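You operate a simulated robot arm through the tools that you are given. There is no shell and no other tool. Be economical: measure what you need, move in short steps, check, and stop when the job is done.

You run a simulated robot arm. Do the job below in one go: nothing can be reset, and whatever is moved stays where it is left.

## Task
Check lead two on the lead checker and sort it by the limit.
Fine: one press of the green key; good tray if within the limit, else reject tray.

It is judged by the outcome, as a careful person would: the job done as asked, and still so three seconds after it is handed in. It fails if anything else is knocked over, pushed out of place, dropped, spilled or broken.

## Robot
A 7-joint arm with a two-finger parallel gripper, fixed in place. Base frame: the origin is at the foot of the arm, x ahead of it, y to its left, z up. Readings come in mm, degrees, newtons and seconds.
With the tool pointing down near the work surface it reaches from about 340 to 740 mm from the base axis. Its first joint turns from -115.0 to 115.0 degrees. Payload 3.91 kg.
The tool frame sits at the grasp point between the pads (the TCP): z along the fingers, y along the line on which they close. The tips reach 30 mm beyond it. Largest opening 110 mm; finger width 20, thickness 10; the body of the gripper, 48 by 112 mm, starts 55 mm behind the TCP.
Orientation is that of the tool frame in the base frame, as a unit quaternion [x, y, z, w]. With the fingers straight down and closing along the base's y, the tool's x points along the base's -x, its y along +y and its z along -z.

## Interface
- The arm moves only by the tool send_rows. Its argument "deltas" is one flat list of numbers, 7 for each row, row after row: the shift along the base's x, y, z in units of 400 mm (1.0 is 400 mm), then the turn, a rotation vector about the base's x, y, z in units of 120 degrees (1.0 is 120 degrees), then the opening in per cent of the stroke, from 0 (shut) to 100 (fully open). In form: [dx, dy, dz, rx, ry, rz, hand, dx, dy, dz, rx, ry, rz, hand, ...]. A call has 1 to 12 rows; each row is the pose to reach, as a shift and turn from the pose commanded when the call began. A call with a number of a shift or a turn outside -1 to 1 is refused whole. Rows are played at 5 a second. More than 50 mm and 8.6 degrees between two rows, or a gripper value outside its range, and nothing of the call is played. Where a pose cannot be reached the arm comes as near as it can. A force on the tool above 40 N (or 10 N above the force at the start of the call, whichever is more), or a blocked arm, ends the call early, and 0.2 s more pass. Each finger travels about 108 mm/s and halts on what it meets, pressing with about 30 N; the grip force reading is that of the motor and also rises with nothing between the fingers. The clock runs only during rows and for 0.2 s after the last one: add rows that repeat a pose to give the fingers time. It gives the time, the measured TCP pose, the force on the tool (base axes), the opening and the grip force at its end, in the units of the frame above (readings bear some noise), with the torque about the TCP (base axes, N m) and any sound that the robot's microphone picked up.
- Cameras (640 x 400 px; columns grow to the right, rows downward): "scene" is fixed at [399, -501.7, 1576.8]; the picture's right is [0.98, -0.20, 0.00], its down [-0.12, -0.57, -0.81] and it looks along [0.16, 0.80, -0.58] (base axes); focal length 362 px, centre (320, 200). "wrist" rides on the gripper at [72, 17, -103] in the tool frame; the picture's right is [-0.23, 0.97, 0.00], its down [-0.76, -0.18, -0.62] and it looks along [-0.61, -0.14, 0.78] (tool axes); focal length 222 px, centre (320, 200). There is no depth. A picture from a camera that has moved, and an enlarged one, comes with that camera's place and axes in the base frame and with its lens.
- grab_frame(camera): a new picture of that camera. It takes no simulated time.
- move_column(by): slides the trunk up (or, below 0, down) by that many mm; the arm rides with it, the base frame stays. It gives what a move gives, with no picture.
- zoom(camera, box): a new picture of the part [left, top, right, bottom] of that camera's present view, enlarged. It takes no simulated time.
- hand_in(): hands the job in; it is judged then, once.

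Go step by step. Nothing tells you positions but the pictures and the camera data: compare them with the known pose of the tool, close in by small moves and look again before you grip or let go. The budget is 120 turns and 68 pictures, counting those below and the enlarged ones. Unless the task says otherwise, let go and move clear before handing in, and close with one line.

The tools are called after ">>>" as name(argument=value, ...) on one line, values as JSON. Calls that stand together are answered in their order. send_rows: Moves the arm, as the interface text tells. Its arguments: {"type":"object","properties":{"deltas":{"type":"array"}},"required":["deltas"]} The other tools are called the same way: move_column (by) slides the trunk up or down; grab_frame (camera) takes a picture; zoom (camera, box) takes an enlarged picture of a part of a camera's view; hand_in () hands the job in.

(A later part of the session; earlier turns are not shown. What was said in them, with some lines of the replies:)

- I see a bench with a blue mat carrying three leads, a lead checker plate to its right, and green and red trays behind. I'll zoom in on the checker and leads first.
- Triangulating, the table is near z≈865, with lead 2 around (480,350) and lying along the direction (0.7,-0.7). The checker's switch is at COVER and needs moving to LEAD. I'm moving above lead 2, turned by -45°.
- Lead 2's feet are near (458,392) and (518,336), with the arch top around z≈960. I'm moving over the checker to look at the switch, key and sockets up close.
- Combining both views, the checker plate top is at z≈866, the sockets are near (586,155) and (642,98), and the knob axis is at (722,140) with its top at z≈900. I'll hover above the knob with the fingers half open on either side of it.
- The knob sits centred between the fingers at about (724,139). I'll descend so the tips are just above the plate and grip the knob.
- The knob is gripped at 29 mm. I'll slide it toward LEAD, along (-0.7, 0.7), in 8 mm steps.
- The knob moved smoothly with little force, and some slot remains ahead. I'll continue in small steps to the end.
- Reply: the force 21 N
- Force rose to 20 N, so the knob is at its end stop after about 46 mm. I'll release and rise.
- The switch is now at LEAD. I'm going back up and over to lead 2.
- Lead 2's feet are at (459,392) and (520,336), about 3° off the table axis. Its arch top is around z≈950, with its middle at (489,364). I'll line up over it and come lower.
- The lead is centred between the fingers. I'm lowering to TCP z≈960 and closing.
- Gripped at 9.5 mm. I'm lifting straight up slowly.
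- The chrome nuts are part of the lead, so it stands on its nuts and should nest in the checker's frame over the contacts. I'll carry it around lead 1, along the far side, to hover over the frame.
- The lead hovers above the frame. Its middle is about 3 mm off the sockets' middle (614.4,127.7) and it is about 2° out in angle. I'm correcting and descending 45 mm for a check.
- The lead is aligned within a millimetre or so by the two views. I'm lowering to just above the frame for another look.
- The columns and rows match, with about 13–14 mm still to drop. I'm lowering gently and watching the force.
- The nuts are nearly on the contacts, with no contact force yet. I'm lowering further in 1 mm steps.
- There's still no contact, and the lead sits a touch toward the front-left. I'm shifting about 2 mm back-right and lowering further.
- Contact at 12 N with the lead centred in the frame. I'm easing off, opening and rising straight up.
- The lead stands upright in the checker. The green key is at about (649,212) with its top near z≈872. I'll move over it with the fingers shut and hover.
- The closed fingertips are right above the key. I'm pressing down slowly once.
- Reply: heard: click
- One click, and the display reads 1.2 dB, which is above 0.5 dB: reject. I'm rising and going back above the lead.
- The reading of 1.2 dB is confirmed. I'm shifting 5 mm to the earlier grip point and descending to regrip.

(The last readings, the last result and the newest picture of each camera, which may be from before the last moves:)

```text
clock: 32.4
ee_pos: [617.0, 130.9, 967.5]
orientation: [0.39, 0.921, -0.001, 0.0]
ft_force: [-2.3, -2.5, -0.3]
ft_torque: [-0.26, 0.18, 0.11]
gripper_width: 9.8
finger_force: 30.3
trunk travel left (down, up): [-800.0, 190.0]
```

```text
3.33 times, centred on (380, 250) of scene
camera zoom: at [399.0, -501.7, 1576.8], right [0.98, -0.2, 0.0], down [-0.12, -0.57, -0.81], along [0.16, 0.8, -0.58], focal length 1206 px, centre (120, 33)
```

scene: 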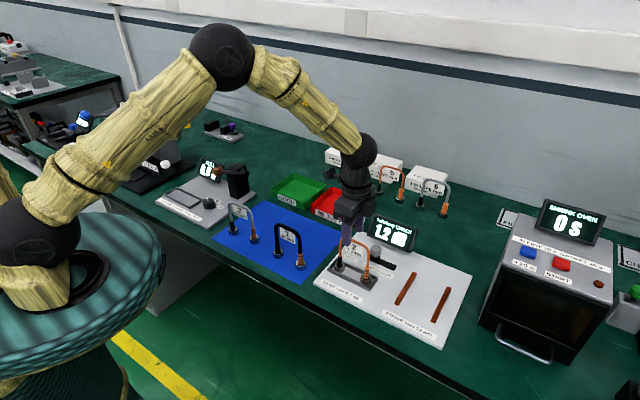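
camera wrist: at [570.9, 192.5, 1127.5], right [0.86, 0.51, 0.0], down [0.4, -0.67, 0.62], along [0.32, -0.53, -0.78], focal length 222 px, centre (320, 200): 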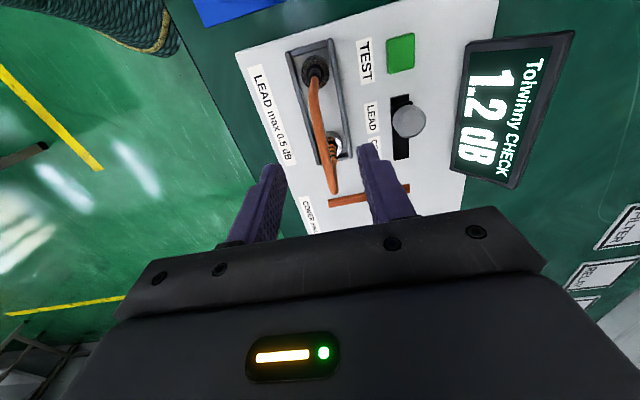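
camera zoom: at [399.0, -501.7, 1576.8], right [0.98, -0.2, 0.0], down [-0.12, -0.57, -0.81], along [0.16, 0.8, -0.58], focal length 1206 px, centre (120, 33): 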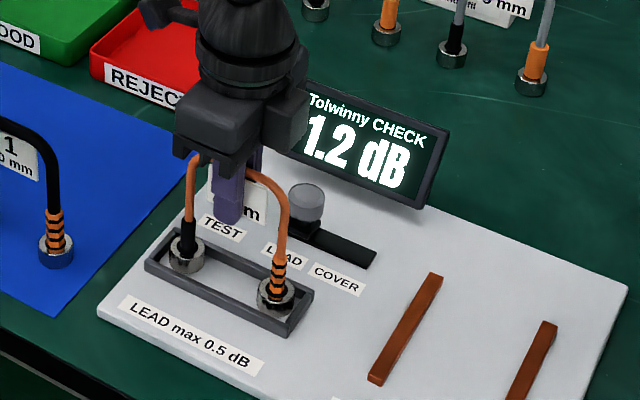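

Regripped at 9.8 mm. The reject tray spans roughly (557,428)–(648,318)–(757,431)–(657,542), with its rim at z≈870. I'll lift and carry the lead over the tray's front part, within reach.

>>> send_rows(deltas=[0, 0, 0.03, 0, 0, 0, 0, 0, 0, 0.1, 0, 0, 0, 0, 0, 0, 0.2, 0, 0, 0, 0, 0, 0, 0.3, 0, 0, 0, 0, 0.004, 0.098, 0.3, 0, 0, 0, 0, 0.008, 0.196, 0.3, 0, 0, 0, 0, 0.012, 0.294, 0.3, 0, 0, 0, 0, 0.016, 0.392, 0.3, 0, 0, 0, 0, 0.02, 0.49, 0.3, 0, 0, 0, 0, 0.025, 0.588, 0.3, 0, 0, 0, 0, 0.03, 0.685, 0.3, 0, 0, 0, 0, 0.03, 0.685, 0.3, 0, 0, 0, 0])

>>> grab_frame(camera="wrist")

>>> zoom(camera="scene", box=[260, 120, 400, 240])

```text
clock: 35.0
ee_pos: [630.7, 404.8, 1089.8]
orientation: [0.39, 0.921, -0.001, 0.0]
ft_force: [1.4, -0.5, -0.1]
ft_torque: [0.0, 0.0, -0.02]
gripper_width: 9.4
finger_force: 30.0
trunk travel left (down, up): [-800.0, 190.0]
```

```text
25 pictures are left
camera wrist: at [591.6, 467.6, 1193.6], right [0.86, 0.51, 0.0], down [0.4, -0.67, 0.62], along [0.32, -0.53, -0.78], focal length 222 px, centre (320, 200)
```

wrist: 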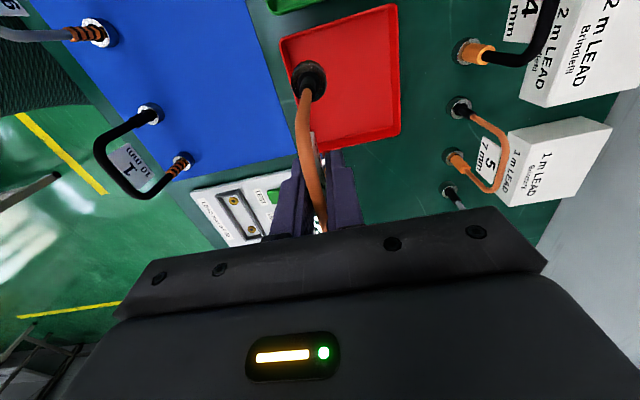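

```text
3.33 times, centred on (330, 180) of scene
camera zoom: at [399.0, -501.7, 1576.8], right [0.98, -0.2, 0.0], down [-0.12, -0.57, -0.81], along [0.16, 0.8, -0.58], focal length 1206 px, centre (287, 267)
```

zoom: 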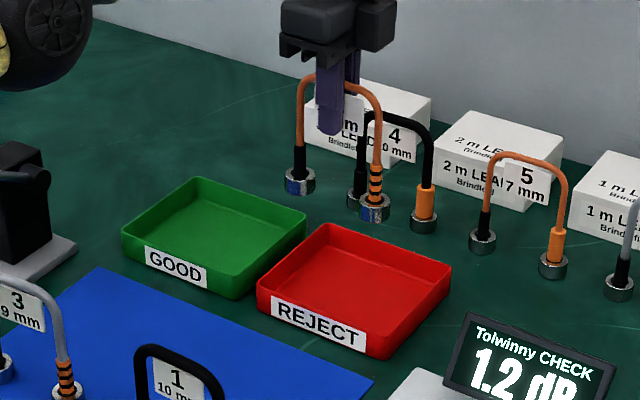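

The lead is over the front half of the tray, with about 12 mm margin at the front wall. I'm shifting slightly along the tray and descending most of the way.

>>> send_rows(deltas=[0.015, -0.01, -0.06, 0, 0, 0, 0, 0.015, -0.01, -0.14, 0, 0, 0, 0, 0.015, -0.01, -0.22, 0, 0, 0, 0, 0.015, -0.01, -0.28, 0, 0, 0, 0, 0.015, -0.01, -0.28, 0, 0, 0, 0])

>>> grab_frame(camera="wrist")

>>> zoom(camera="scene", box=[280, 150, 400, 250])

```text
clock: 36.2
ee_pos: [638.3, 400.8, 976.3]
orientation: [0.39, 0.921, 0.0, -0.001]
ft_force: [-0.9, 0.1, -0.4]
ft_torque: [-0.02, -0.01, 0.01]
gripper_width: 9.5
finger_force: 30.0
trunk travel left (down, up): [-800.0, 190.0]
```

```text
23 pictures are left
camera wrist: at [599.5, 465.0, 1080.1], right [0.86, 0.51, 0.0], down [0.4, -0.67, 0.62], along [0.32, -0.53, -0.78], focal length 222 px, centre (320, 200)
```

wrist: 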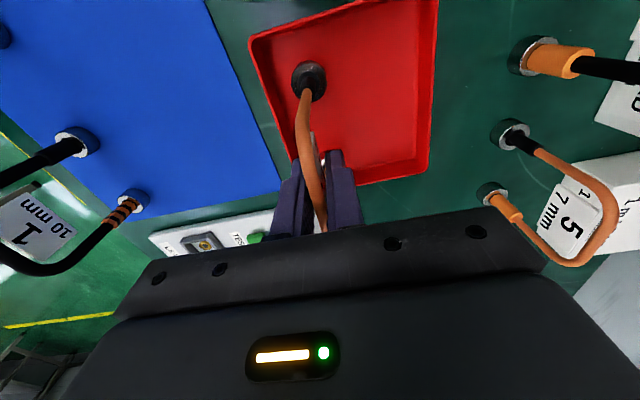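

```text
4.00 times, centred on (340, 200) of scene
camera zoom: at [399.0, -501.7, 1576.8], right [0.98, -0.2, 0.0], down [-0.12, -0.57, -0.81], along [0.16, 0.8, -0.58], focal length 1448 px, centre (240, 200)
```

zoom: 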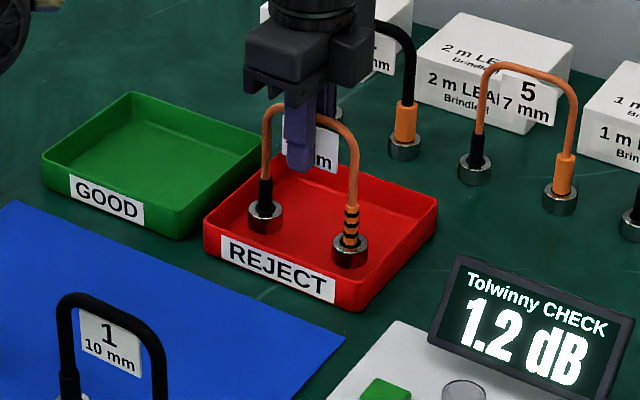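

The nuts are inside the tray walls and clear on all sides. I'm lowering in small steps to the floor.

>>> send_rows(deltas=[0, 0, -0.015, 0, 0, 0, 0, 0, 0, -0.03, 0, 0, 0, 0, 0, 0, -0.0375, 0, 0, 0, 0, 0, 0, -0.0425, 0, 0, 0, 0, 0, 0, -0.0425, 0, 0, 0, 0])

```text
clock: 37.4
ee_pos: [636.9, 401.5, 959.8]
orientation: [0.389, 0.921, 0.0, 0.0]
ft_force: [-0.1, 0.7, -0.2]
ft_torque: [-0.01, -0.02, 0.0]
gripper_width: 9.7
finger_force: 29.5
trunk travel left (down, up): [-800.0, 190.0]
```

>>> send_rows(deltas=[0, 0, -0.0035, 0, 0, 0, 0, 0, 0, -0.007, 0, 0, 0, 0, 0, 0, -0.0105, 0, 0, 0, 0, 0, 0, -0.0105, 0, 0, 0, 0])

>>> zoom(camera="scene", box=[300, 160, 380, 230])

```text
clock: 38.4
ee_pos: [637.4, 399.7, 959.3]
orientation: [0.39, 0.921, 0.004, 0.002]
ft_force: [3.0, 1.5, 21.0]
ft_torque: [0.15, 0.11, 0.06]
gripper_width: 9.7
finger_force: 29.9
trunk travel left (down, up): [-800.0, 190.0]
```

```text
5.71 times, centred on (340, 195) of scene
camera zoom: at [399.0, -501.7, 1576.8], right [0.98, -0.2, 0.0], down [-0.12, -0.57, -0.81], along [0.16, 0.8, -0.58], focal length 2068 px, centre (206, 229)
```

zoom: 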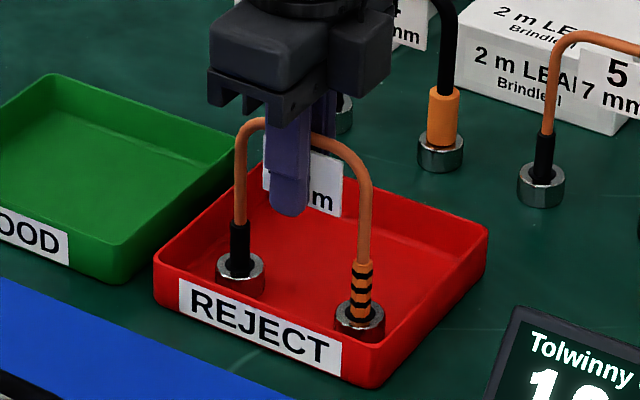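

The lead is on the tray floor. I'm easing off the push, opening and rising clear.

>>> send_rows(deltas=[0, 0, 0.007, 0, 0, 0, 0, 0, 0, 0.008, 0, 0, 0, 15, 0, 0, 0.008, 0, 0, 0, 45, 0, 0, 0.008, 0, 0, 0, 45, 0, 0, 0.08, 0, 0, 0, 45, 0, 0, 0.18, 0, 0, 0, 45, 0, 0, 0.28, 0, 0, 0, 45, 0, 0, 0.35, 0, 0, 0, 45, 0, 0, 0.35, 0, 0, 0, 45])

>>> grab_frame(camera="scene")

>>> zoom(camera="scene", box=[220, 150, 420, 300])

```text
clock: 40.4
ee_pos: [634.4, 397.3, 1095.6]
orientation: [0.391, 0.921, 0.0, 0.0]
ft_force: [-0.5, -0.8, -0.9]
ft_torque: [-0.01, 0.01, 0.03]
gripper_width: 49.6
finger_force: 0.0
out of reach, approached as far as the arm can: row 7, 8, 9
trunk travel left (down, up): [-800.0, 190.0]
```

```text
20 pictures are left
```

scene: 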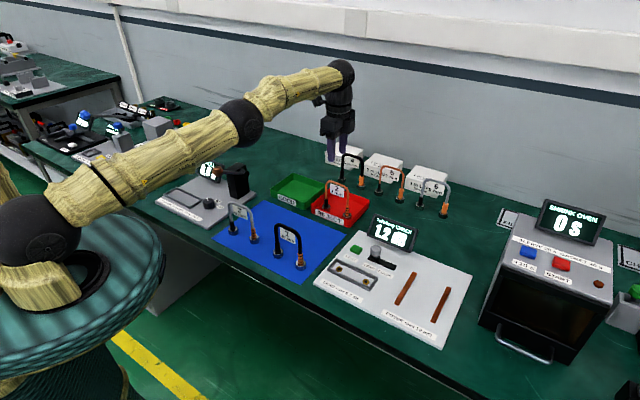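

```text
2.67 times, centred on (320, 225) of scene
camera zoom: at [399.0, -501.7, 1576.8], right [0.98, -0.2, 0.0], down [-0.12, -0.57, -0.81], along [0.16, 0.8, -0.58], focal length 965 px, centre (320, 133)
```

zoom: 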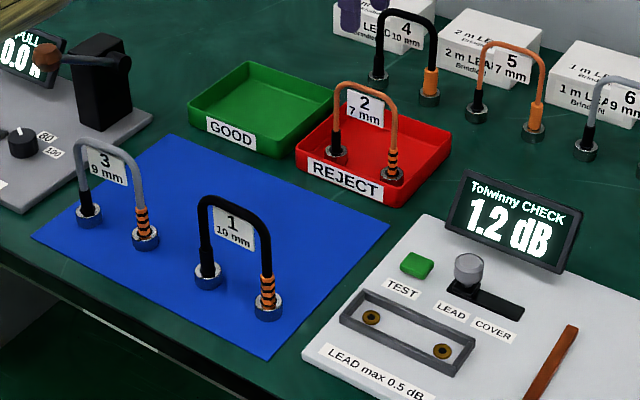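

Lead 2 stands in the reject tray, everything else is where it was, and the gripper is open and clear. I'm handing in.

>>> hand_in()

```text
The job is handed in.
```

Lead two measured 1.2 dB on the checker, over the 0.5 dB limit, with a single press of the green key; it is now standing in the reject tray.
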